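You operate a simulated robot arm through the tools that you are given. There is no shell and no other tool. Be economical: measure what you need, move in short steps, check, and stop when the job is done.

Carry out the task below with a simulated robot arm. There is one attempt and no reset: what you move stays moved.

JOB
Put the roll in the white tub, pump cleaner till it is soaked, and lid the tub.
Fine: no cleaner stands in the tub; slide the tub back where it stood.

It is judged by the outcome, as a careful person would: the job done as asked, and still so three seconds after it is handed in. It fails if anything else is knocked over, pushed out of place, dropped, spilled or broken. Lids that push on must go on centred and level and be pressed home; caps that screw on are set level and turned clockwise until they are tight.

ROBOT AND FRAMES
A 7-joint arm with a two-finger parallel gripper, fixed in place. Base frame: the origin is at the foot of the arm, x ahead of it, y to its left, z up; the work surface is at about z = 0. Lengths are in m, angles in degrees, forces in N, time in s.
With the tool pointing down near the work surface it reaches from about 0.22 to 0.58 m from the base axis. Its first joint turns from -66.0 to 66.0 degrees. Payload 2.5 kg.
Tool frame: the origin (TCP) lies between the finger pads and is the grasp point; the fingertips stand 0.023 m ahead of it; z points along the fingers, y is the line along which they close. The gripper opens to 0.094 m. The fingers are 0.038 m wide and 0.01 m thick; the gripper's body (0.054 by 0.096 m) begins 0.039 m behind the TCP.
Orientation is that of the tool frame in the base frame, as a unit quaternion [w, x, y, z]. With the fingers straight down and closing along the base's y, the tool's x points along the base's -x, its y along +y and its z along -z.

CONTROLS
- The arm moves only by the tool step_arm. Its argument "steps" is a list of rows, each a list of 7 numbers: the shift along the tool's x, y, z in m, then the turn, a rotation vector about the tool's x, y, z in degrees, then the gripper command, from -1 (shut) to 1 (fully open), values between in proportion. In form: [[dx, dy, dz, ax, ay, az, grip], ...]. A call has 1 to 12 rows; each row shifts and turns the commanded pose from where the row before left it, along the tool's axes as they then stand. A row lasts 0.2 s, in which the tool goes at most 0.05 m and 8.6 degrees; a call with a longer step from one row to the next is refused whole, and so is a gripper value outside its range. Where a pose cannot be reached the arm comes as near as it can. A force on the tool above 90 N (or 10 N above the force at the start of the call, whichever is more), or a blocked arm, ends the call early, and 0.2 s more pass. Each finger travels about 0.108 m/s and halts on what it meets, pressing with about 23 N; the grip force reading is that of the motor and also rises with nothing between the fingers. The clock runs only during rows and for 0.2 s after the last one: add rows that do not move to give the fingers time. It gives the time, the measured TCP pose, the force on the tool (base axes), the opening and the grip force at its end, in the units of the frame above (readings bear some noise).
- Cameras (640 x 400 px; columns grow to the right, rows downward): "scene" is fixed at [0.1096, -0.3985, 0.5503]; the picture's right is [0.90, -0.44, 0.00], its down [-0.23, -0.47, -0.85] and it looks along [0.38, 0.76, -0.52] (base axes); focal length 277 px, centre (320, 200). "wrist" rides on the gripper at [0.086, 0.016, -0.074] in the tool frame; the picture's right is [-0.18, 0.98, 0.00], its down [-0.58, -0.11, -0.81] and it looks along [-0.79, -0.15, 0.59] (tool axes); focal length 243 px, centre (320, 200). There is no depth. A picture from a camera that has moved, and an enlarged one, comes with that camera's place and axes in the base frame and with its lens.
- camera(camera): a new picture of that camera. The clock stands still meanwhile.
- enlarge(camera, box): a new picture of the part [left, top, right, bottom] of that camera's present view, enlarged. The clock stands still meanwhile.
- sign_off(): hands the job in; it is judged then, once.

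Go step by step. Nothing tells you positions but the pictures and the camera data: compare them with the known pose of the tool, close in by small moves and look again before you grip or let go. The budget is 120 turns and 84 pictures, counting those below and the enlarged ones. Unless the task says otherwise, let go and move clear before handing in, and close with one line.

The tools are called after ">>>" by a JSON object that holds its "method" and its "body". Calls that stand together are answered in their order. step_arm: Moves the arm, as the interface text tells. Its arguments: {"type":"object","properties":{"steps":{"type":"array","items":{"type":"array","items":{"type":"number"}}}},"required":["steps"]} The other tools are called the same way: camera (camera) takes a picture; enlarge (camera, box) takes an enlarged picture of a part of a camera's view; sign_off () hands the job in.

At the start:

```text
t: 0.0
ee_pos: [0.4308, 0.0244, 0.4266]
tcp_rot: [0.0, -0.001, 1.0, 0.0]
contact_force: [0.0, -0.4, -0.4]
gripper_width: 0.094
gripper_force: 0.1
```

scene: 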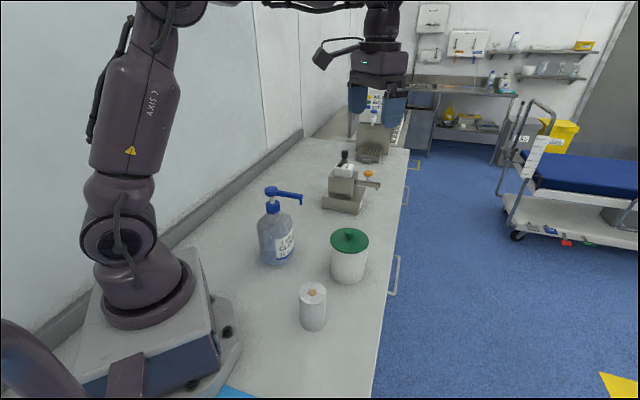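
wrist: 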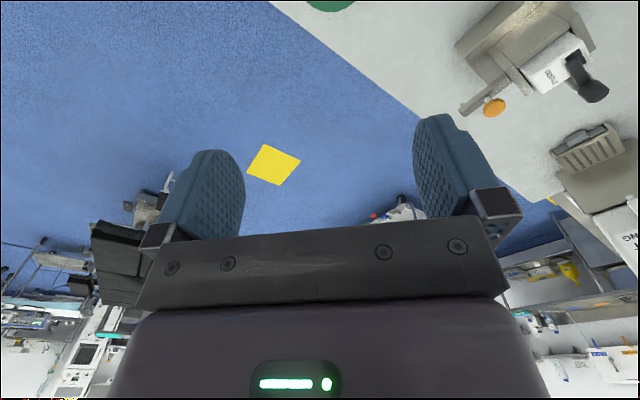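

I see a pump bottle, a white tub with a green lid, and a white roll on the bench. I'll look closer first.

>>> {"method": "enlarge", "body": {"camera": "scene", "box": [220, 170, 420, 350]}}

>>> {"method": "enlarge", "body": {"camera": "scene", "box": [300, 130, 420, 220]}}

```text
2.22 times, centred on (320, 260) of scene
camera zoom: at [0.1096, -0.3985, 0.5503], right [0.9, -0.44, 0.0], down [-0.23, -0.47, -0.85], along [0.38, 0.76, -0.52], focal length 616 px, centre (320, 67)
```

zoom: 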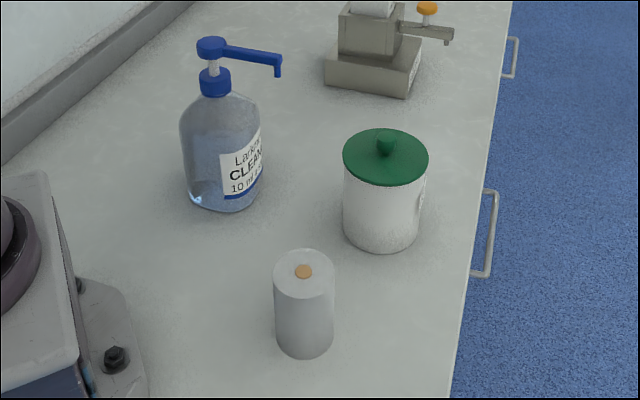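

```text
4.44 times, centred on (360, 175) of scene
camera zoom: at [0.1096, -0.3985, 0.5503], right [0.9, -0.44, 0.0], down [-0.23, -0.47, -0.85], along [0.38, 0.76, -0.52], focal length 1232 px, centre (142, 311)
```

zoom: 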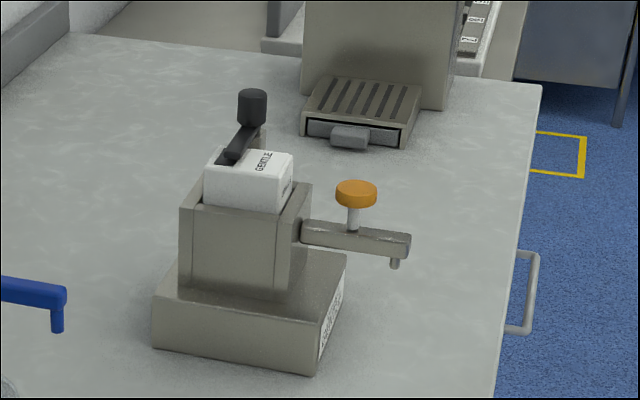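

I'll zoom in on the labels and the tub before moving.

>>> {"method": "enlarge", "body": {"camera": "scene", "box": [255, 220, 305, 270]}}

>>> {"method": "enlarge", "body": {"camera": "scene", "box": [290, 220, 380, 335]}}

```text
8.00 times, centred on (280, 245) of scene
camera zoom: at [0.1096, -0.3985, 0.5503], right [0.9, -0.44, 0.0], down [-0.23, -0.47, -0.85], along [0.38, 0.76, -0.52], focal length 2217 px, centre (640, -160)
```

zoom: 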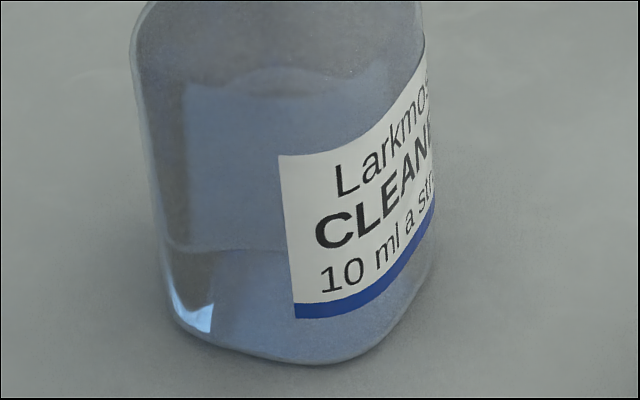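

```text
3.48 times, centred on (335, 278) of scene
camera zoom: at [0.1096, -0.3985, 0.5503], right [0.9, -0.44, 0.0], down [-0.23, -0.47, -0.85], along [0.38, 0.76, -0.52], focal length 964 px, centre (268, -70)
```

zoom: 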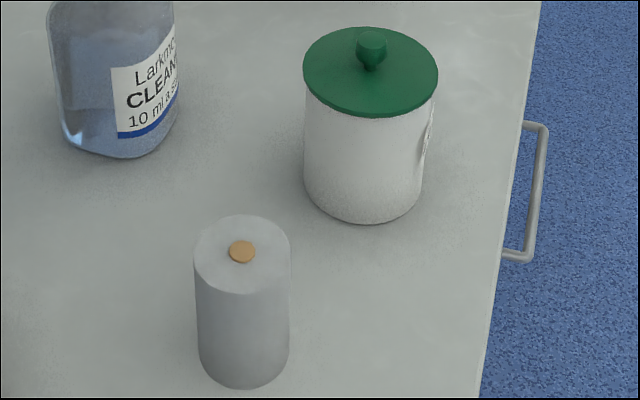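

The label says 10 ml a stroke, and the tub has a label facing away from the scene camera. I'll rotate the wrist to read it.

>>> {"method": "step_arm", "body": {"steps": [[0, 0, 0.01, 0, 0, -8.4, 1], [0, 0, 0.01, 0, 0, -8.4, 1], [0, 0, 0.01, 0, 0, -8.4, 1], [0, 0, 0.01, 0, 0, -8.4, 1], [0, 0, 0.01, 0, 0, -8.4, 1], [0, 0, 0.01, 0, 0, -8.4, 1], [0, 0, 0.01, 0, 0, -8.4, 1], [0, 0, 0.01, 0, 0, -8.4, 1], [0, 0, 0.01, 0, 0, -8.4, 1], [0, 0, 0.01, 0, 0, -8.4, 1]]}}

```text
t: 2.2
ee_pos: [0.4313, 0.0253, 0.3289]
tcp_rot: [0.0, -0.671, 0.742, -0.001]
contact_force: [-0.2, -0.3, -0.9]
gripper_width: 0.0941
gripper_force: 0.0
```

The rotation went as expected, with the camera now on the -y side. I'll continue turning.

>>> {"method": "step_arm", "body": {"steps": [[0, 0, 0.01, 0, 0, -8.4, 1], [0, 0, 0.01, 0, 0, -8.4, 1], [0, 0, 0.01, 0, 0, -8.4, 1], [0, 0, 0.01, 0, 0, -8.4, 1], [0, 0, 0.01, 0, 0, -8.4, 1], [0, 0, 0.01, 0, 0, -8.4, 1], [0.03, 0, 0.01, 0, 0, -8.4, 1], [0.03, 0, 0.01, 0, 0, -8.4, 1], [0.03, 0, 0.01, 0, 0, 0, 1], [0.03, 0, 0, 0, 0, 0, 1]]}}

>>> {"method": "camera", "body": {"camera": "wrist"}}

```text
t: 4.4
ee_pos: [0.5274, -0.0439, 0.2361]
tcp_rot: [0.0, 0.969, -0.248, 0.0]
contact_force: [0.3, 0.4, 0.8]
gripper_width: 0.0943
gripper_force: 0.1
```

```text
77 pictures are left
camera wrist: at [0.5972, -0.1006, 0.3111], right [-0.63, -0.77, 0.0], down [-0.46, 0.38, 0.81], along [-0.62, 0.51, -0.59], focal length 243 px, centre (320, 200)
```

wrist: 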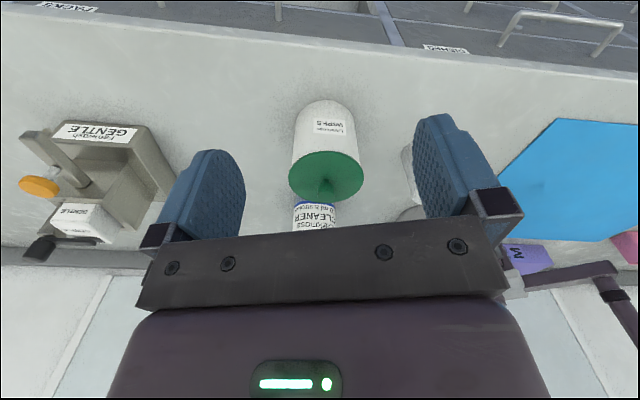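

>>> {"method": "enlarge", "body": {"camera": "wrist", "box": [280, 90, 380, 240]}}

>>> {"method": "enlarge", "body": {"camera": "wrist", "box": [310, 115, 350, 140]}}

```text
2.67 times, centred on (330, 165) of wrist
camera zoom: at [0.5972, -0.1006, 0.3111], right [-0.63, -0.77, 0.0], down [-0.46, 0.38, 0.81], along [-0.62, 0.51, -0.59], focal length 647 px, centre (293, 293)
```

zoom: 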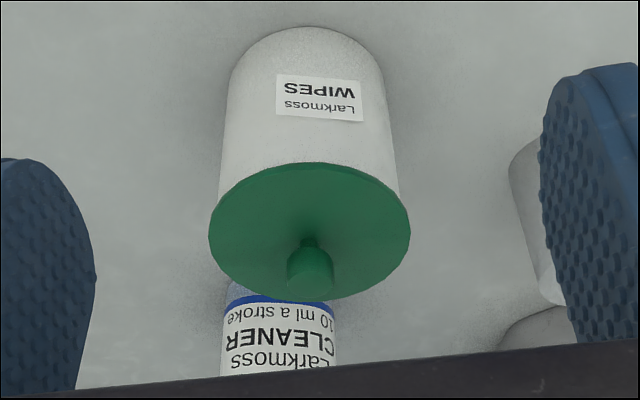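

```text
16.00 times, centred on (330, 128) of wrist
camera zoom: at [0.5972, -0.1006, 0.3111], right [-0.63, -0.77, 0.0], down [-0.46, 0.38, 0.81], along [-0.62, 0.51, -0.59], focal length 3882 px, centre (160, 1360)
```

zoom: 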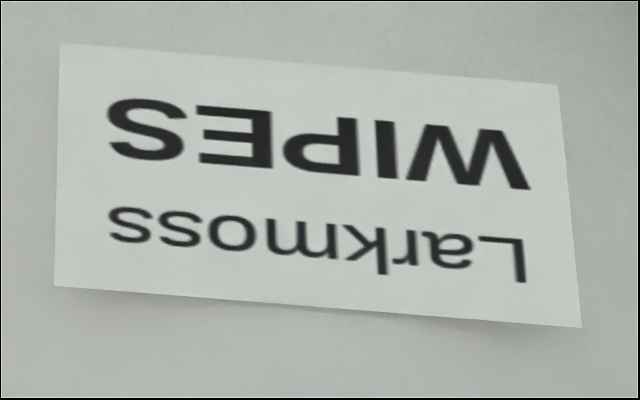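

The tub says WIPES and gives no amount, so I'll have to judge soaking by eye. The tub and lid are at about (0.413, 0.041), with the lid top near z 0.102. I'll go above the knob and check.

>>> {"method": "step_arm", "body": {"steps": [[-0.047, -0.006, 0.01, 0, 0, 0, 1], [-0.047, -0.006, 0.02, 0, 0, 0, 1], [-0.047, -0.007, 0.02, 0, 0, 0, 1], [0, 0, 0, 0, 0, 0, 1]]}}

>>> {"method": "camera", "body": {"camera": "wrist"}}

>>> {"method": "enlarge", "body": {"camera": "scene", "box": [250, 170, 420, 340]}}

```text
refused: row 2 steps farther than a row can; nothing moved
```

```text
74 pictures are left
camera wrist: at [0.5972, -0.1006, 0.3111], right [-0.63, -0.77, 0.0], down [-0.46, 0.38, 0.81], along [-0.62, 0.51, -0.59], focal length 243 px, centre (320, 200)
```

wrist: 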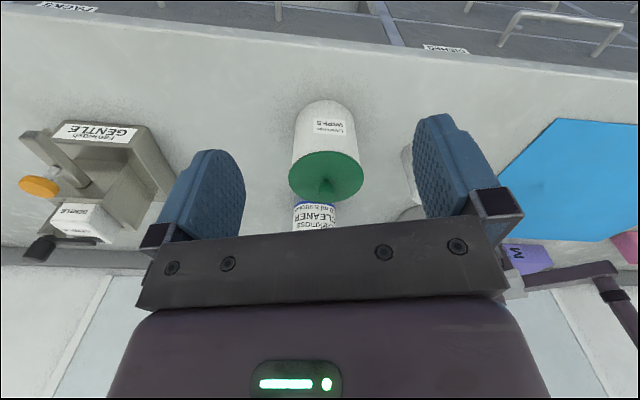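

```text
2.35 times, centred on (335, 255) of scene
camera zoom: at [0.1096, -0.3985, 0.5503], right [0.9, -0.44, 0.0], down [-0.23, -0.47, -0.85], along [0.38, 0.76, -0.52], focal length 652 px, centre (285, 71)
```

zoom: 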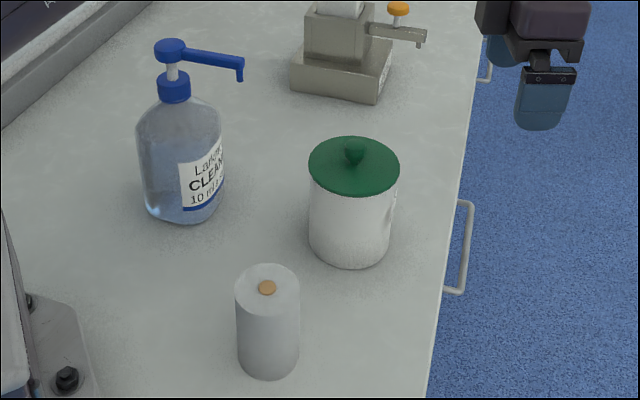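

The first call was refused because a row was too long. I'll repeat it with smaller steps.

>>> {"method": "step_arm", "body": {"steps": [[-0.035, -0.005, 0.01, 0, 0, 0, 1], [-0.035, -0.005, 0.01, 0, 0, 0, 1], [-0.035, -0.005, 0.01, 0, 0, 0, 1], [-0.036, -0.004, 0.01, 0, 0, 0, 1], [0, 0, 0, 0, 0, 0, 1]]}}

>>> {"method": "camera", "body": {"camera": "wrist"}}

>>> {"method": "enlarge", "body": {"camera": "scene", "box": [280, 170, 420, 300]}}

```text
t: 5.6
ee_pos: [0.414, 0.0409, 0.1978]
tcp_rot: [0.0, 0.969, -0.248, 0.0]
contact_force: [-0.2, 0.0, 0.1]
gripper_width: 0.0941
gripper_force: 0.1
```

```text
72 pictures are left
camera wrist: at [0.4824, -0.0152, 0.2719], right [-0.63, -0.77, 0.0], down [-0.46, 0.38, 0.81], along [-0.62, 0.51, -0.59], focal length 243 px, centre (320, 200)
```

wrist: 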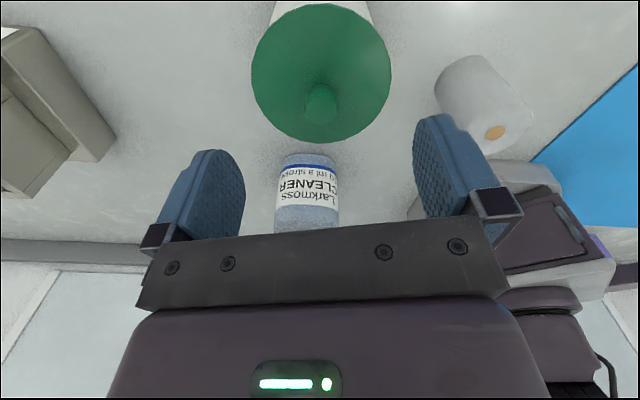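

```text
3.08 times, centred on (350, 235) of scene
camera zoom: at [0.1096, -0.3985, 0.5503], right [0.9, -0.44, 0.0], down [-0.23, -0.47, -0.85], along [0.38, 0.76, -0.52], focal length 853 px, centre (228, 92)
```

zoom: 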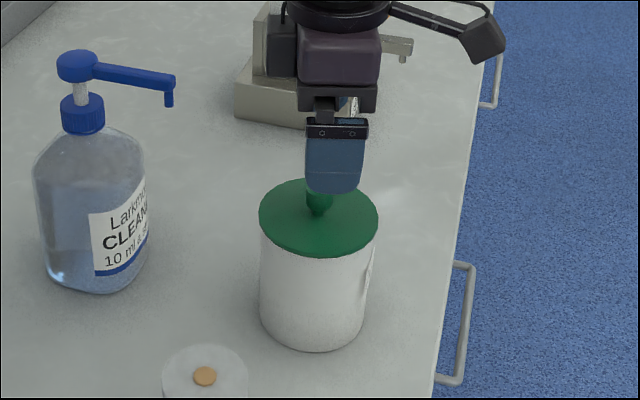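

The knob sits right under the TCP. I'll descend and close on it.

>>> {"method": "step_arm", "body": {"steps": [[0, 0, 0.02, 0, 0, 0, 0.2], [0, 0, 0.02, 0, 0, 0, 0], [0, 0, 0.015, 0, 0, 0, 0], [0, 0, 0.01, 0, 0, 0, 0], [0, 0, 0, 0, 0, 0, 0]]}}

>>> {"method": "enlarge", "body": {"camera": "scene", "box": [310, 190, 390, 260]}}

>>> {"method": "camera", "body": {"camera": "wrist"}}

```text
t: 6.8
ee_pos: [0.4136, 0.0413, 0.134]
tcp_rot: [0.001, 0.968, -0.249, 0.001]
contact_force: [-10.6, -0.8, 27.8]
gripper_width: 0.0469
gripper_force: 0.0
```

```text
5.71 times, centred on (350, 225) of scene
camera zoom: at [0.1095, -0.3985, 0.5504], right [0.9, -0.44, 0.0], down [-0.23, -0.47, -0.85], along [0.38, 0.76, -0.52], focal length 1584 px, centre (149, 57)
```

zoom: 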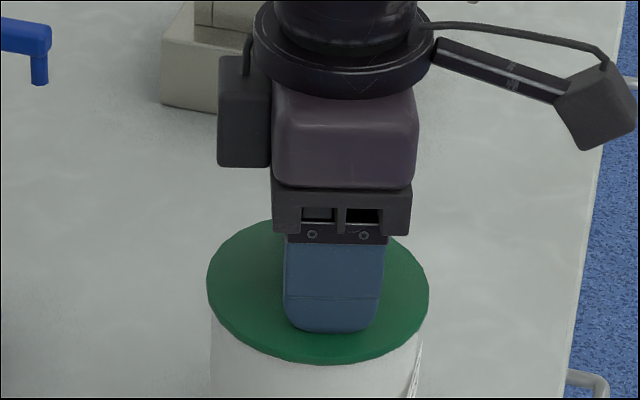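

```text
69 pictures are left
camera wrist: at [0.4827, -0.0153, 0.2081], right [-0.63, -0.77, 0.0], down [-0.46, 0.38, 0.81], along [-0.62, 0.51, -0.59], focal length 243 px, centre (320, 200)
```

wrist: 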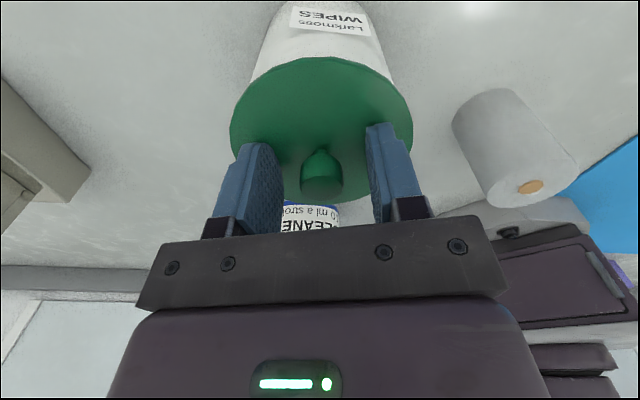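

The fingertips touched the lid at TCP z 0.134, so the lid top is at about 0.111. I'll back off 3 mm and close on the knob.

>>> {"method": "step_arm", "body": {"steps": [[0, 0, -0.004, 0, 0, 0, 0], [0, 0, 0, 0, 0, 0, -1], [0, 0, 0, 0, 0, 0, -1], [0, 0, 0, 0, 0, 0, -1], [0, 0, 0, 0, 0, 0, -1]]}}

```text
t: 8.0
ee_pos: [0.4135, 0.0414, 0.1366]
tcp_rot: [-0.001, 0.968, -0.25, 0.0]
contact_force: [-0.3, -0.5, 0.4]
gripper_width: 0.0204
gripper_force: 23.3
```

The knob is gripped at 20 mm wide, with no side force. I'll lift gently.

>>> {"method": "step_arm", "body": {"steps": [[0, 0, -0.005, 0, 0, 0, -1], [0, 0, -0.01, 0, 0, 0, -1], [0, 0, -0.015, 0, 0, 0, -1], [0, 0, -0.02, 0, 0, 0, -1], [0, 0, -0.02, 0, 0, 0, -1], [0, 0, 0, 0, 0, 0, -1]]}}

>>> {"method": "enlarge", "body": {"camera": "scene", "box": [290, 150, 430, 300]}}

```text
t: 9.4
ee_pos: [0.4134, 0.0413, 0.2068]
tcp_rot: [-0.001, 0.969, -0.248, 0.0]
contact_force: [0.3, -0.4, -0.6]
gripper_width: 0.0203
gripper_force: 22.7
```

```text
2.67 times, centred on (360, 225) of scene
camera zoom: at [0.1096, -0.3985, 0.5503], right [0.9, -0.44, 0.0], down [-0.23, -0.47, -0.85], along [0.38, 0.76, -0.52], focal length 739 px, centre (213, 133)
```

zoom: 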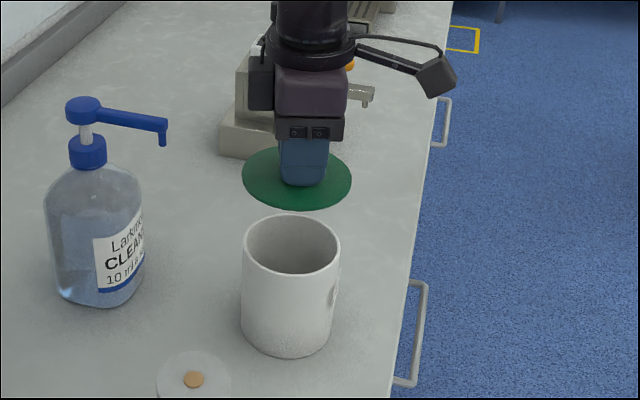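

The lid came off cleanly and the tub is empty. I'll set the lid on clear bench at about (0.44, -0.12).

>>> {"method": "step_arm", "body": {"steps": [[0.025, 0.032, 0, 0, 0, 0, -1], [0.025, 0.032, 0, 0, 0, 0, -1], [0.025, 0.032, 0, 0, 0, 0, -1], [0.026, 0.032, 0, 0, 0, 0, -1], [0, 0, 0.04, 0, 0, 0, -1], [0, 0, 0.04, 0, 0, 0, -1], [0, 0, 0.04, 0, 0, 0, -1], [0, 0, 0.03, 0, 0, 0, -1], [0, 0, 0, 0, 0, 0, -1]]}}

>>> {"method": "enlarge", "body": {"camera": "scene", "box": [290, 200, 450, 360]}}

```text
t: 11.4
ee_pos: [0.4407, -0.1209, 0.0555]
tcp_rot: [-0.001, 0.969, -0.249, 0.0]
contact_force: [0.0, 0.7, 0.0]
gripper_width: 0.0206
gripper_force: 23.5
```

```text
2.50 times, centred on (370, 280) of scene
camera zoom: at [0.1096, -0.3985, 0.5503], right [0.9, -0.44, 0.0], down [-0.23, -0.47, -0.85], along [0.38, 0.76, -0.52], focal length 693 px, centre (195, 0)
```

zoom: 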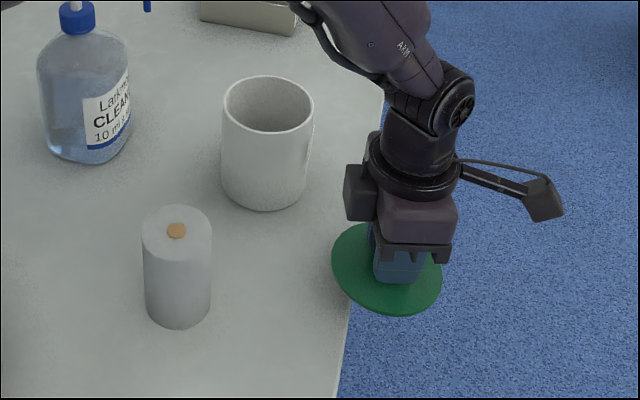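

The bench edge runs diagonally (x − y ≈ 0.525), so this spot overhangs it. I'll carry the lid to (0.49, 0.165) instead, which is well inside.

>>> {"method": "step_arm", "body": {"steps": [[0, 0, -0.045, 0, 0, 0, -1], [0, 0, -0.045, 0, 0, 0, -1], [0, 0, -0.045, 0, 0, 0, -1], [0, 0, -0.02, 0, 0, 0, -1], [-0.0135, -0.0392, 0, 0, 0, 0, -1], [-0.0135, -0.0392, 0, 0, 0, 0, -1], [-0.0135, -0.0392, 0, 0, 0, 0, -1], [-0.0135, -0.0392, 0, 0, 0, 0, -1], [-0.0135, -0.0392, 0, 0, 0, 0, -1], [-0.0135, -0.0392, 0, 0, 0, 0, -1], [-0.0135, -0.0392, 0, 0, 0, 0, -1], [0, 0, 0, 0, 0, 0, -1]]}}

>>> {"method": "step_arm", "body": {"steps": [[0, 0, 0.04, 0, 0, 0, -1], [0, 0, 0.04, 0, 0, 0, -1], [0, 0, 0.04, 0, 0, 0, -1], [0, 0, 0.03, 0, 0, 0, -1], [0, 0, 0, 0, 0, 0, -1]]}}

>>> {"method": "camera", "body": {"camera": "scene"}}

>>> {"method": "camera", "body": {"camera": "wrist"}}

```text
t: 14.0
ee_pos: [0.4905, 0.167, 0.211]
tcp_rot: [0.0, 0.969, -0.248, 0.001]
contact_force: [0.9, 0.5, -1.0]
gripper_width: 0.0204
gripper_force: 23.0
```

```text
t: 15.2
ee_pos: [0.4901, 0.1674, 0.0613]
tcp_rot: [0.0, 0.969, -0.248, 0.0]
contact_force: [-0.6, 0.5, -0.5]
gripper_width: 0.0203
gripper_force: 22.8
```

```text
66 pictures are left
```

scene: 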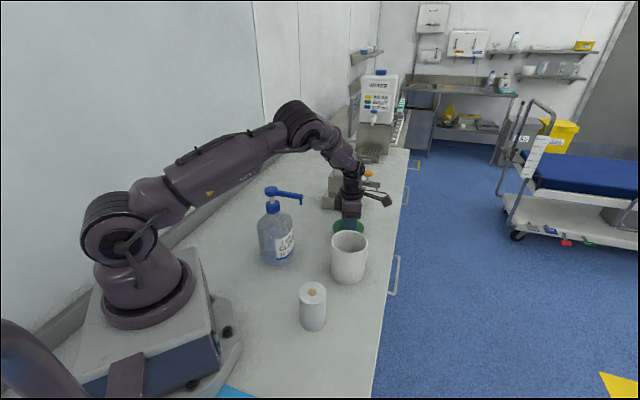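

```text
65 pictures are left
camera wrist: at [0.5599, 0.1102, 0.1354], right [-0.63, -0.77, 0.0], down [-0.46, 0.38, 0.81], along [-0.62, 0.51, -0.59], focal length 243 px, centre (320, 200)
```

wrist: 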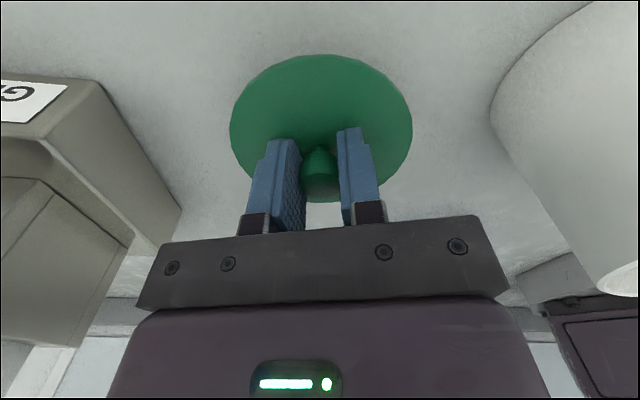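

The spot is clear. I'll lower slowly until contact.

>>> {"method": "step_arm", "body": {"steps": [[0, 0, 0.008, 0, 0, 0, -1], [0, 0, 0.005, 0, 0, 0, -1], [0, 0, 0.004, 0, 0, 0, -1], [0, 0, 0.003, 0, 0, 0, -1], [0, 0, 0, 0, 0, 0, -1]]}}

```text
t: 16.4
ee_pos: [0.4902, 0.1669, 0.0419]
tcp_rot: [0.0, 0.969, -0.249, 0.0]
contact_force: [-0.5, 0.1, -0.2]
gripper_width: 0.0203
gripper_force: 22.5
```

>>> {"method": "step_arm", "body": {"steps": [[0, 0, 0.003, 0, 0, 0, -1], [0, 0, 0.002, 0, 0, 0, -1], [0, 0, 0.002, 0, 0, 0, -1], [0, 0, 0, 0, 0, 0, -1]]}}

```text
t: 17.4
ee_pos: [0.4909, 0.1662, 0.034]
tcp_rot: [0.0, 0.968, -0.249, 0.0]
contact_force: [0.5, 0.4, 0.0]
gripper_width: 0.0206
gripper_force: 22.9
```

Still no contact, so I'll keep going slowly.

>>> {"method": "step_arm", "body": {"steps": [[0, 0, 0.001, 0, 0, 0, -1], [0, 0, 0.001, 0, 0, 0, -1], [0, 0, 0.0015, 0, 0, 0, -1], [0, 0, 0, 0, 0, 0, -1]]}}

>>> {"method": "enlarge", "body": {"camera": "scene", "box": [320, 190, 390, 260]}}

```text
t: 18.4
ee_pos: [0.4907, 0.1666, 0.0295]
tcp_rot: [0.0, 0.969, -0.248, 0.0]
contact_force: [-0.7, -0.5, -0.2]
gripper_width: 0.0204
gripper_force: 22.7
```

```text
5.71 times, centred on (355, 225) of scene
camera zoom: at [0.1096, -0.3985, 0.5503], right [0.9, -0.44, 0.0], down [-0.23, -0.47, -0.85], along [0.38, 0.76, -0.52], focal length 1584 px, centre (120, 57)
```

zoom: 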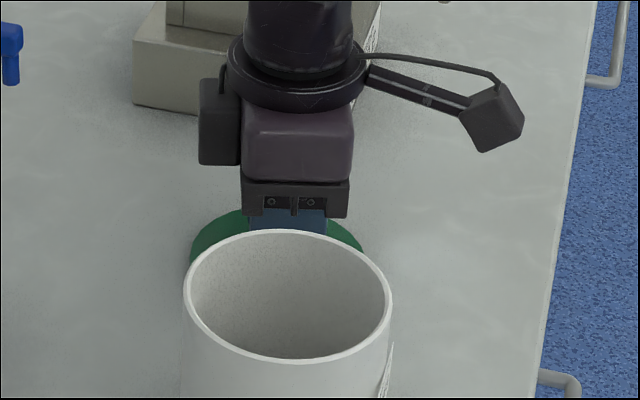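

The lid is very near the surface now. I'll go a little further.

>>> {"method": "step_arm", "body": {"steps": [[0, 0, 0.001, 0, 0, 0, -1], [0, 0, 0.001, 0, 0, 0, -1], [0, 0, 0.001, 0, 0, 0, -1], [0, 0, 0, 0, 0, 0, -1]]}}

```text
t: 19.4
ee_pos: [0.4904, 0.1665, 0.0281]
tcp_rot: [0.0, 0.969, -0.249, 0.0]
contact_force: [-7.2, -2.7, 12.2]
gripper_width: 0.0206
gripper_force: 22.5
```

The lid rests on the bench. I'll release it and rise.

>>> {"method": "step_arm", "body": {"steps": [[0, 0, -0.001, 0, 0, 0, -0.4], [0, 0, 0, 0, 0, 0, -0.3], [0, 0, -0.02, 0, 0, 0, 0], [0, 0, -0.04, 0, 0, 0, 0.3], [0, 0, -0.04, 0, 0, 0, 0.6], [0, 0, -0.04, 0, 0, 0, 1], [0, 0, -0.04, 0, 0, 0, 1], [0, 0, 0, 0, 0, 0, 1]]}}

>>> {"method": "enlarge", "body": {"camera": "scene", "box": [290, 190, 390, 340]}}

>>> {"method": "camera", "body": {"camera": "wrist"}}

```text
t: 21.2
ee_pos: [0.4889, 0.1666, 0.2103]
tcp_rot: [0.001, 0.969, -0.248, 0.0]
contact_force: [0.4, 0.3, 0.6]
gripper_width: 0.0939
gripper_force: 0.0
```

```text
2.67 times, centred on (340, 265) of scene
camera zoom: at [0.1096, -0.3985, 0.5503], right [0.9, -0.44, 0.0], down [-0.23, -0.47, -0.85], along [0.38, 0.76, -0.52], focal length 739 px, centre (267, 27)
```

zoom: 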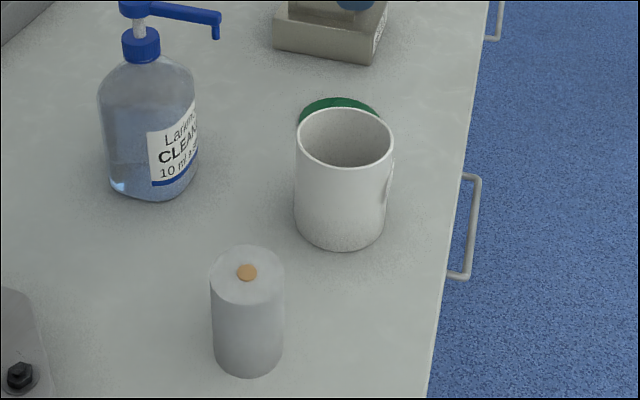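

```text
62 pictures are left
camera wrist: at [0.5589, 0.1101, 0.2841], right [-0.64, -0.77, 0.0], down [-0.46, 0.38, 0.81], along [-0.62, 0.51, -0.59], focal length 243 px, centre (320, 200)
```

wrist: 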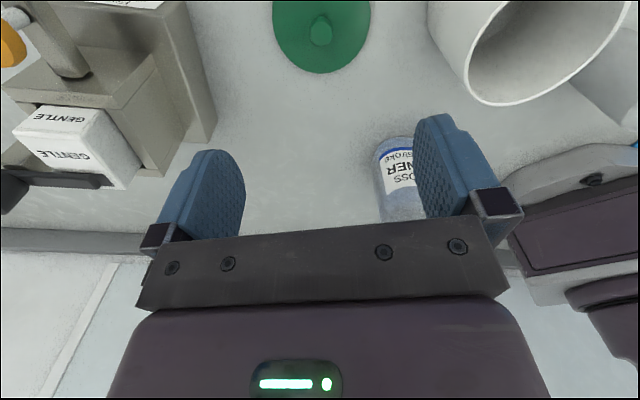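

The lid is safely down. The roll is at about (0.265, -0.053), 55 mm across and 105 mm tall. I'll move above it, staying clear of the nozzle.

>>> {"method": "step_arm", "body": {"steps": [[0, 0.04, 0, 0, 0, 0, 1], [0, 0.04, 0, 0, 0, 0, 1], [-0.01, 0.04, 0, 0, 0, 0, 1], [-0.01, 0.04, 0, 0, 0, 0, 1], [-0.01, 0.04, 0, 0, 0, 0, 1], [-0.01, 0.04, 0, 0, 0, 0, 1], [-0.02, 0.03, 0, 0, 0, 0, 1], [-0.031, 0.03, 0, 0, 0, 0, 1], [0, 0, 0, 0, 0, 0, 1]]}}

>>> {"method": "camera", "body": {"camera": "wrist"}}

```text
t: 23.2
ee_pos: [0.2655, -0.0521, 0.2095]
tcp_rot: [0.0, 0.968, -0.249, 0.0]
contact_force: [-0.2, 0.9, 0.9]
gripper_width: 0.0941
gripper_force: 0.1
```

```text
61 pictures are left
camera wrist: at [0.3347, -0.1091, 0.2836], right [-0.63, -0.77, 0.0], down [-0.46, 0.38, 0.81], along [-0.62, 0.51, -0.59], focal length 243 px, centre (320, 200)
```

wrist: 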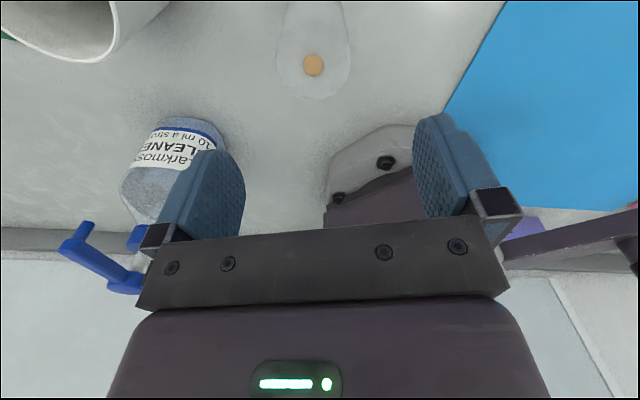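

The roll is about under the TCP. I'll go lower and check again.

>>> {"method": "step_arm", "body": {"steps": [[0, 0, 0.03, 0, 0, 0, 1], [0, 0, 0.025, 0, 0, 0, 1], [0, 0, 0, 0, 0, 0, 1]]}}

>>> {"method": "camera", "body": {"camera": "wrist"}}

>>> {"method": "enlarge", "body": {"camera": "scene", "box": [270, 230, 370, 340]}}

```text
t: 24.0
ee_pos: [0.2653, -0.0529, 0.1536]
tcp_rot: [-0.001, 0.968, -0.249, 0.0]
contact_force: [0.6, -0.5, 0.2]
gripper_width: 0.0938
gripper_force: 0.1
```

```text
60 pictures are left
camera wrist: at [0.3352, -0.109, 0.2276], right [-0.63, -0.77, 0.0], down [-0.46, 0.38, 0.81], along [-0.62, 0.51, -0.59], focal length 243 px, centre (320, 200)
```

wrist: 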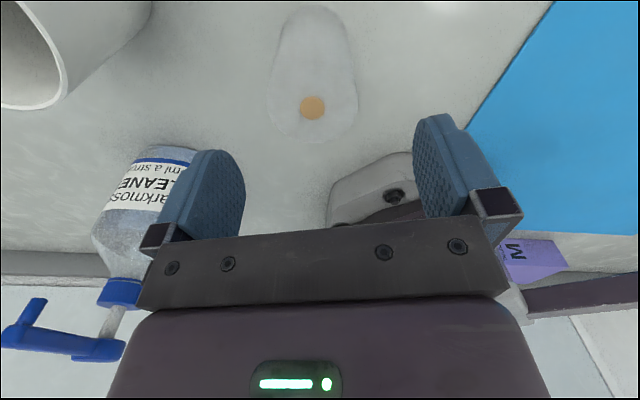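

```text
3.64 times, centred on (320, 285) of scene
camera zoom: at [0.1096, -0.3985, 0.5503], right [0.9, -0.44, 0.0], down [-0.23, -0.47, -0.85], along [0.38, 0.76, -0.52], focal length 1008 px, centre (320, -109)
```

zoom: 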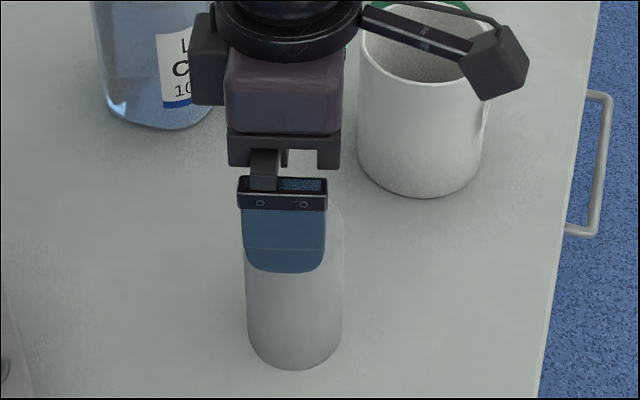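

The roll is slightly +x of the TCP, so I'll nudge over, descend so only the top of the roll is between the fingers, and close.

>>> {"method": "step_arm", "body": {"steps": [[0.0035, 0, 0.02, 0, 0, 0, 1], [0, 0, 0.0165, 0, 0, 0, 1], [0, 0, 0, 0, 0, 0, 1]]}}

>>> {"method": "enlarge", "body": {"camera": "scene", "box": [270, 230, 370, 340]}}

>>> {"method": "camera", "body": {"camera": "wrist"}}

```text
t: 24.8
ee_pos: [0.2682, -0.0553, 0.1171]
tcp_rot: [0.0, 0.969, -0.249, -0.001]
contact_force: [0.6, -0.4, 0.6]
gripper_width: 0.094
gripper_force: 0.1
```

```text
3.64 times, centred on (320, 285) of scene
camera zoom: at [0.1096, -0.3985, 0.5503], right [0.9, -0.44, 0.0], down [-0.23, -0.47, -0.85], along [0.38, 0.76, -0.52], focal length 1008 px, centre (320, -109)
```

zoom: 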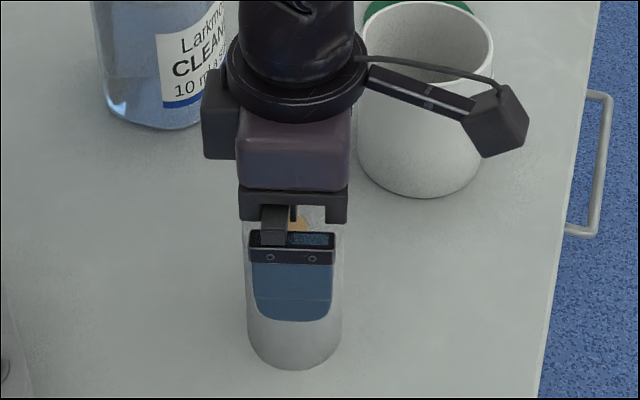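

```text
57 pictures are left
camera wrist: at [0.3382, -0.1114, 0.1914], right [-0.64, -0.77, 0.0], down [-0.46, 0.38, 0.81], along [-0.62, 0.51, -0.59], focal length 243 px, centre (320, 200)
```

wrist: 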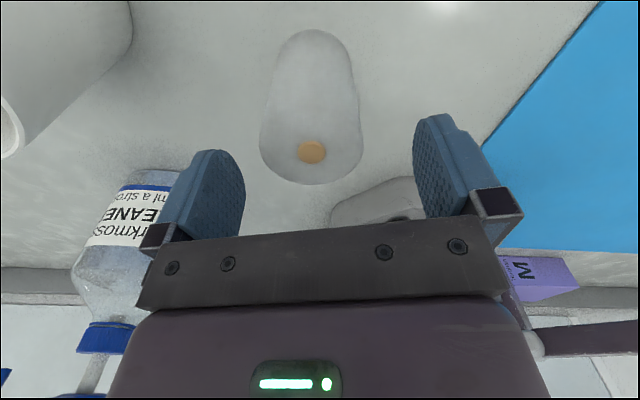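

The roll lies about 4 mm toward tool -y. I'll nudge over and close gently.

>>> {"method": "step_arm", "body": {"steps": [[0, -0.004, 0, 0, 0, 0, 0.6], [0, 0, 0, 0, 0, 0, 0.3], [0, 0, 0, 0, 0, 0, 0.1], [0, 0, 0, 0, 0, 0, -0.2], [0, 0, 0, 0, 0, 0, -1], [0, 0, 0, 0, 0, 0, -1]]}}

>>> {"method": "enlarge", "body": {"camera": "scene", "box": [270, 230, 370, 340]}}

>>> {"method": "camera", "body": {"camera": "wrist"}}

```text
t: 26.2
ee_pos: [0.27, -0.0523, 0.1178]
tcp_rot: [0.0, 0.968, -0.249, 0.0]
contact_force: [0.2, 0.1, 0.6]
gripper_width: 0.0
gripper_force: 23.3
```

```text
3.64 times, centred on (320, 285) of scene
camera zoom: at [0.1096, -0.3985, 0.5503], right [0.9, -0.44, 0.0], down [-0.23, -0.47, -0.85], along [0.38, 0.76, -0.52], focal length 1008 px, centre (320, -109)
```

zoom: 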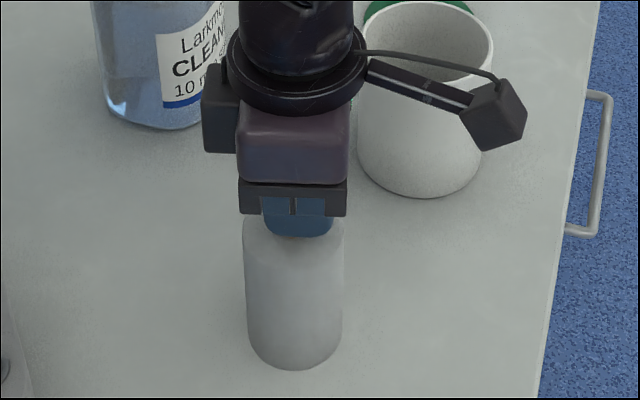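

```text
55 pictures are left
camera wrist: at [0.3398, -0.1076, 0.1916], right [-0.63, -0.77, 0.0], down [-0.46, 0.38, 0.81], along [-0.62, 0.51, -0.59], focal length 243 px, centre (320, 200)
```

wrist: 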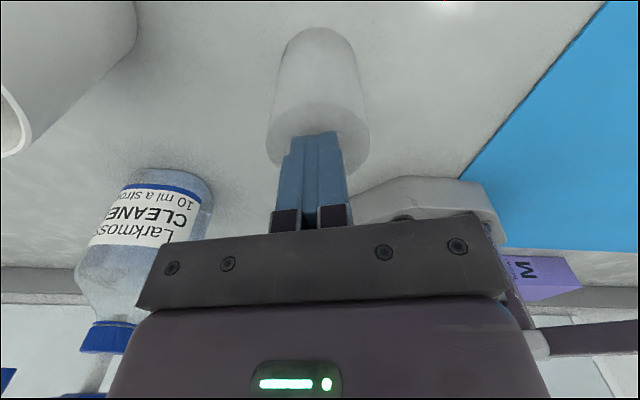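

The fingers closed above the roll, so it is shorter than I figured. I'll feel for its top with the closed tips.

>>> {"method": "step_arm", "body": {"steps": [[0, 0, 0.0015, 0, 0, 0, -1], [0, 0, 0.0015, 0, 0, 0, -1], [0, 0, 0.001, 0, 0, 0, -1], [0, 0, 0, 0, 0, 0, -1]]}}

```text
t: 27.2
ee_pos: [0.2715, -0.0504, 0.1138]
tcp_rot: [0.0, 0.969, -0.249, 0.0]
contact_force: [-0.8, -0.1, 0.3]
gripper_width: 0.0
gripper_force: 23.1
```

>>> {"method": "step_arm", "body": {"steps": [[0, 0, 0.001, 0, 0, 0, -1], [0, 0, 0.001, 0, 0, 0, -1], [0, 0, 0.001, 0, 0, 0, -1], [0, 0, 0, 0, 0, 0, -1]]}}

```text
t: 28.3
ee_pos: [0.2721, -0.052, 0.1126]
tcp_rot: [0.002, 0.969, -0.248, 0.002]
contact_force: [-6.4, 3.2, 26.2]
gripper_width: 0.0001
gripper_force: 23.3
stopped in row 4: the force on the tool passed its limit (the readings are from after the stop); the commanded pose is now the measured one
```

The roll top is at about z 0.090. I'll raise, open, and descend to grip the top 11 mm or so.

>>> {"method": "step_arm", "body": {"steps": [[0, 0, -0.008, 0, 0, 0, -1], [0, 0, 0, 0, 0, 0, 0.5], [0, 0, 0, 0, 0, 0, 0.7], [0, 0, 0, 0, 0, 0, 0.8], [0, 0, 0.008, 0, 0, 0, 0.8], [0, 0, 0.01, 0, 0, 0, 0.8], [0, 0, 0, 0, 0, 0, 0.8]]}}

>>> {"method": "camera", "body": {"camera": "wrist"}}

```text
t: 29.9
ee_pos: [0.2723, -0.0505, 0.103]
tcp_rot: [0.001, 0.969, -0.248, 0.002]
contact_force: [-0.6, 0.7, 0.8]
gripper_width: 0.0849
gripper_force: 0.0
```

```text
54 pictures are left
camera wrist: at [0.3412, -0.1074, 0.1769], right [-0.63, -0.77, 0.0], down [-0.46, 0.38, 0.8], along [-0.62, 0.51, -0.6], focal length 243 px, centre (320, 200)
```

wrist: 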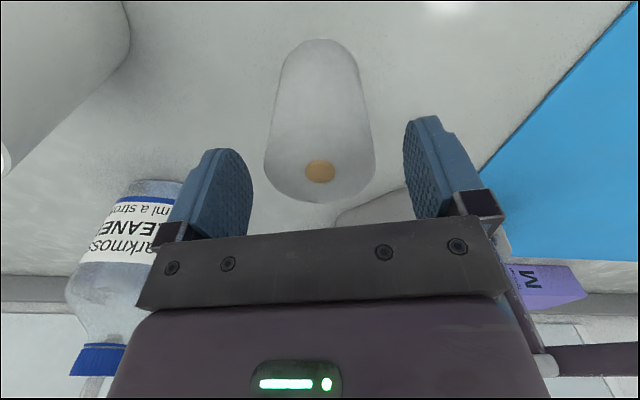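

I'm centred laterally but about 5 mm too far along tool x. I'll adjust and close.

>>> {"method": "step_arm", "body": {"steps": [[-0.005, 0, 0, 0, 0, 0, 0.8], [0, 0, 0, 0, 0, 0, 0.3], [0, 0, 0, 0, 0, 0, 0.1], [0, 0, 0, 0, 0, 0, -0.2], [0, 0, 0, 0, 0, 0, -1], [0, 0, 0, 0, 0, 0, -1]]}}

>>> {"method": "camera", "body": {"camera": "wrist"}}

```text
t: 31.3
ee_pos: [0.2683, -0.0486, 0.1015]
tcp_rot: [0.001, 0.969, -0.247, 0.002]
contact_force: [0.5, -0.5, -0.1]
gripper_width: 0.0563
gripper_force: 22.7
```

```text
53 pictures are left
camera wrist: at [0.3366, -0.1047, 0.1768], right [-0.63, -0.77, 0.0], down [-0.46, 0.38, 0.8], along [-0.62, 0.51, -0.59], focal length 243 px, centre (320, 200)
```

wrist: 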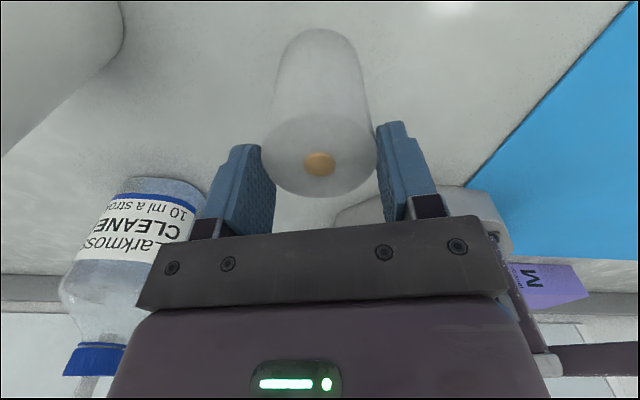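

The roll is gripped at 56 mm. I'll lift and carry it over the tub.

>>> {"method": "step_arm", "body": {"steps": [[0, 0, -0.02, 0, 0, 0, -1], [0, 0, -0.04, 0, 0, 0, -1], [0, 0, -0.04, 0, 0, 0, -1], [0, 0, -0.035, 0, 0, 0, -1], [0.0169, -0.0297, 0, 0, 0, 0, -1], [0.0169, -0.0297, 0, 0, 0, 0, -1], [0.0169, -0.0297, 0, 0, 0, 0, -1], [0.0168, -0.0298, 0, 0, 0, 0, -1], [0.0168, -0.0298, 0, 0, 0, 0, -1], [0, 0, 0, 0, 0, 0, -1]]}}

>>> {"method": "enlarge", "body": {"camera": "scene", "box": [300, 150, 400, 300]}}

>>> {"method": "camera", "body": {"camera": "wrist"}}

```text
t: 33.5
ee_pos: [0.4114, 0.042, 0.2369]
tcp_rot: [0.002, 0.969, -0.249, 0.002]
contact_force: [-0.4, -0.3, -1.1]
gripper_width: 0.0565
gripper_force: 23.5
```

```text
2.67 times, centred on (350, 225) of scene
camera zoom: at [0.1097, -0.3985, 0.5503], right [0.9, -0.44, 0.0], down [-0.23, -0.47, -0.85], along [0.38, 0.76, -0.52], focal length 739 px, centre (240, 133)
```

zoom: 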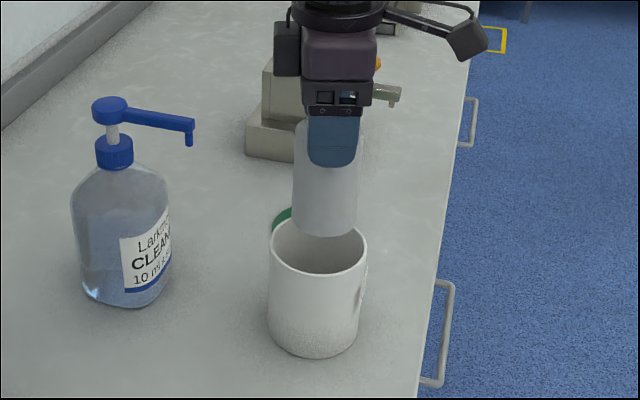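

```text
51 pictures are left
camera wrist: at [0.4816, -0.0144, 0.312], right [-0.63, -0.77, 0.0], down [-0.46, 0.38, 0.8], along [-0.62, 0.51, -0.59], focal length 243 px, centre (320, 200)
```

wrist: 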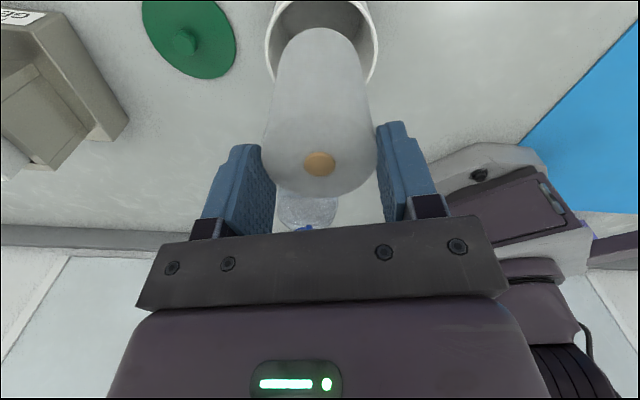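

The roll is over the tub opening. I'll fine-adjust and lower it in.

>>> {"method": "step_arm", "body": {"steps": [[0.002, 0, 0.02, 0, 0, 0, -1], [0, 0, 0.02, 0, 0, 0, -1], [0, 0, 0.02, 0, 0, 0, -1], [0, 0, 0.02, 0, 0, 0, -1], [0, 0, 0.015, 0, 0, 0, -1], [0, 0, 0.009, 0, 0, 0, -1], [0, 0, 0, 0, 0, 0, -1]]}}

>>> {"method": "enlarge", "body": {"camera": "scene", "box": [300, 200, 400, 300]}}

>>> {"method": "camera", "body": {"camera": "wrist"}}

```text
t: 35.1
ee_pos: [0.4125, 0.0411, 0.1333]
tcp_rot: [0.002, 0.969, -0.249, 0.002]
contact_force: [1.1, 1.2, -0.9]
gripper_width: 0.0562
gripper_force: 22.8
```

```text
4.00 times, centred on (350, 250) of scene
camera zoom: at [0.1096, -0.3985, 0.5503], right [0.9, -0.44, 0.0], down [-0.23, -0.47, -0.85], along [0.38, 0.76, -0.52], focal length 1109 px, centre (200, 0)
```

zoom: 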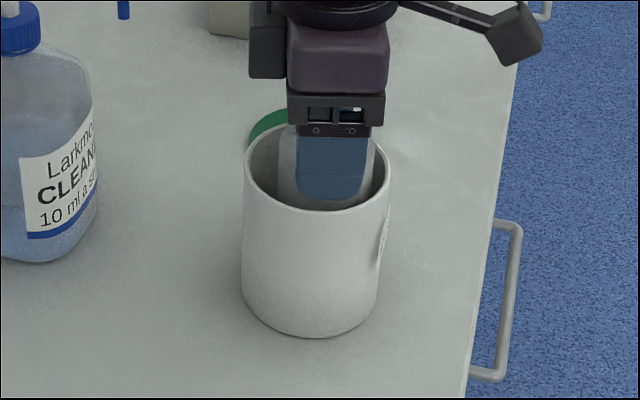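

```text
49 pictures are left
camera wrist: at [0.4828, -0.016, 0.2078], right [-0.63, -0.77, 0.0], down [-0.46, 0.38, 0.8], along [-0.62, 0.51, -0.6], focal length 243 px, centre (320, 200)
```

wrist: 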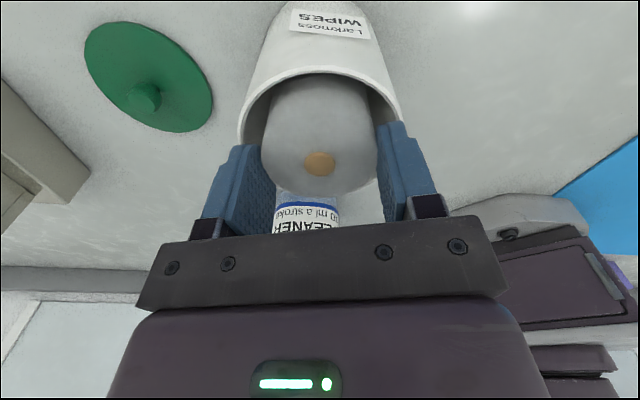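

It is well centred in the tub mouth. I'll ease down a few millimetres more to shorten the drop.

>>> {"method": "step_arm", "body": {"steps": [[0, 0, 0.003, 0, 0, 0, -1], [0, 0, 0.002, 0, 0, 0, -1], [0, 0, 0.002, 0, 0, 0, -1], [0, 0, 0, 0, 0, 0, -1]]}}

```text
t: 36.1
ee_pos: [0.414, 0.0406, 0.1271]
tcp_rot: [0.0, 0.969, -0.248, 0.004]
contact_force: [-13.4, -2.2, 33.9]
gripper_width: 0.0564
gripper_force: 23.0
```

The fingers touched the rim. I'll back up 3 mm, open slightly to let the roll settle in, and rise.

>>> {"method": "step_arm", "body": {"steps": [[0, 0, -0.004, 0, 0, 0, -1], [0, 0, 0, 0, 0, 0, 0.28], [0, 0, 0, 0, 0, 0, 0.35], [0, 0, 0, 0, 0, 0, 0.4], [0, 0, -0.02, 0, 0, 0, 0.4], [0, 0, -0.04, 0, 0, 0, 0.6], [0, 0, -0.04, 0, 0, 0, 1], [0, 0, 0, 0, 0, 0, 1]]}}

>>> {"method": "enlarge", "body": {"camera": "scene", "box": [240, 180, 400, 300]}}

>>> {"method": "camera", "body": {"camera": "wrist"}}

```text
t: 37.9
ee_pos: [0.4145, 0.0411, 0.2317]
tcp_rot: [0.002, 0.969, -0.248, 0.002]
contact_force: [-0.3, 0.6, -0.3]
gripper_width: 0.0941
gripper_force: 0.1
```

```text
3.33 times, centred on (320, 240) of scene
camera zoom: at [0.1096, -0.3985, 0.5503], right [0.9, -0.44, 0.0], down [-0.23, -0.47, -0.85], along [0.38, 0.76, -0.52], focal length 924 px, centre (320, 67)
```

zoom: 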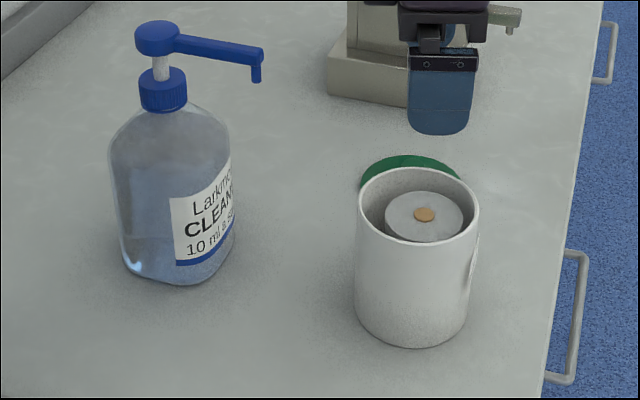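

```text
47 pictures are left
camera wrist: at [0.4827, -0.0154, 0.3055], right [-0.63, -0.77, 0.0], down [-0.46, 0.38, 0.8], along [-0.62, 0.51, -0.59], focal length 243 px, centre (320, 200)
```

wrist: 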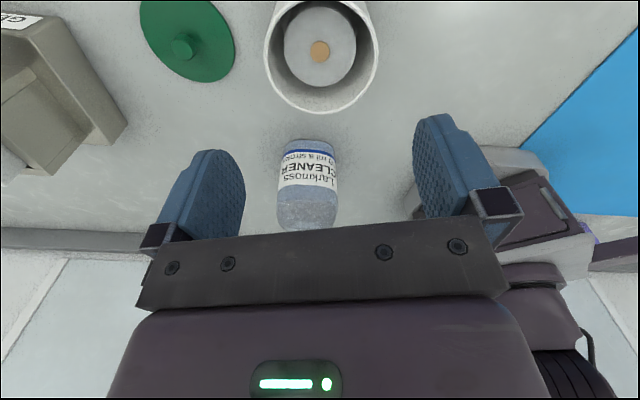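

The roll stands upright in the tub. I put the nozzle tip at about (0.322, 0.130, 0.19), so the tub should slide to about (0.337, 0.117). A vertical gripper would hit the nozzle there, so I'll tilt it 30° away from the bottle to hold the tub.

>>> {"method": "step_arm", "body": {"steps": [[0, 0, 0, 0, 0, 6, 1], [0, 0, 0, 0, 0, 6, 1], [0, 0, 0, 0, -7.5, 0, 1], [0, 0, 0, 0, -7.5, 0, 1], [0, 0, 0, 0, -7.5, 0, 1], [0, 0, 0, 0, -7.5, 0, 1], [0, 0, 0, 0, 0, 0, 1]]}}

>>> {"method": "camera", "body": {"camera": "wrist"}}

>>> {"method": "camera", "body": {"camera": "scene"}}

```text
t: 39.5
ee_pos: [0.4137, 0.0391, 0.2301]
tcp_rot: [-0.089, 0.906, -0.335, -0.242]
contact_force: [-0.1, 0.6, -0.1]
gripper_width: 0.0939
gripper_force: 0.0
```

```text
46 pictures are left
camera wrist: at [0.4897, -0.0453, 0.2515], right [-0.76, -0.64, 0.09], down [-0.01, 0.15, 0.99], along [-0.65, 0.75, -0.12], focal length 243 px, centre (320, 200)
```

wrist: 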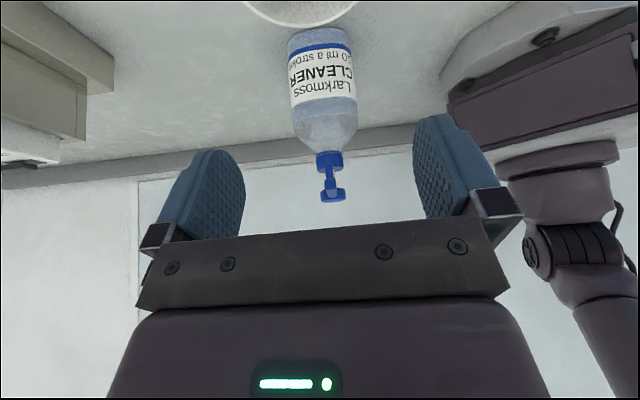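

```text
45 pictures are left
```

scene: 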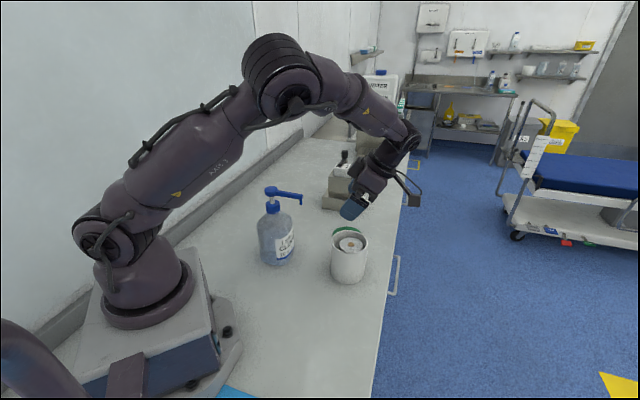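

The tilt worked and the nozzle points straight along my approach line. I'll lower to just above the rim and check alignment.

>>> {"method": "step_arm", "body": {"steps": [[0.0133, -0.0015, 0.0231, 0, 0, 0, 1], [0.0133, 0, 0.0231, 0, 0, 0, 1], [0.0163, 0, 0.0211, 0, 0, 0, 1], [0, 0, 0, 0, 0, 0, 1]]}}

>>> {"method": "camera", "body": {"camera": "wrist"}}

>>> {"method": "enlarge", "body": {"camera": "scene", "box": [290, 170, 430, 300]}}

```text
t: 40.5
ee_pos: [0.4166, 0.0398, 0.1504]
tcp_rot: [-0.089, 0.906, -0.336, -0.241]
contact_force: [0.4, 0.9, -0.2]
gripper_width: 0.0941
gripper_force: 0.1
```

```text
44 pictures are left
camera wrist: at [0.4935, -0.0464, 0.1714], right [-0.76, -0.64, 0.09], down [-0.01, 0.15, 0.99], along [-0.65, 0.75, -0.12], focal length 243 px, centre (320, 200)
```

wrist: 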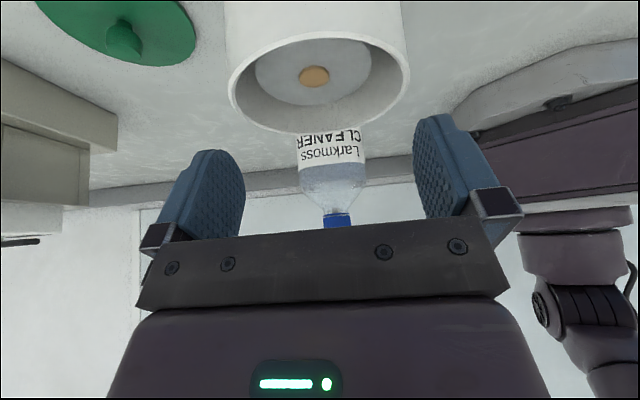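

```text
3.08 times, centred on (360, 235) of scene
camera zoom: at [0.1096, -0.3985, 0.5503], right [0.9, -0.44, 0.0], down [-0.23, -0.47, -0.85], along [0.38, 0.76, -0.52], focal length 853 px, centre (197, 92)
```

zoom: 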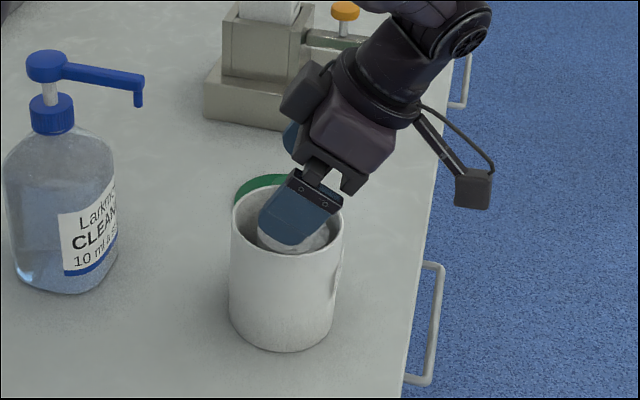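

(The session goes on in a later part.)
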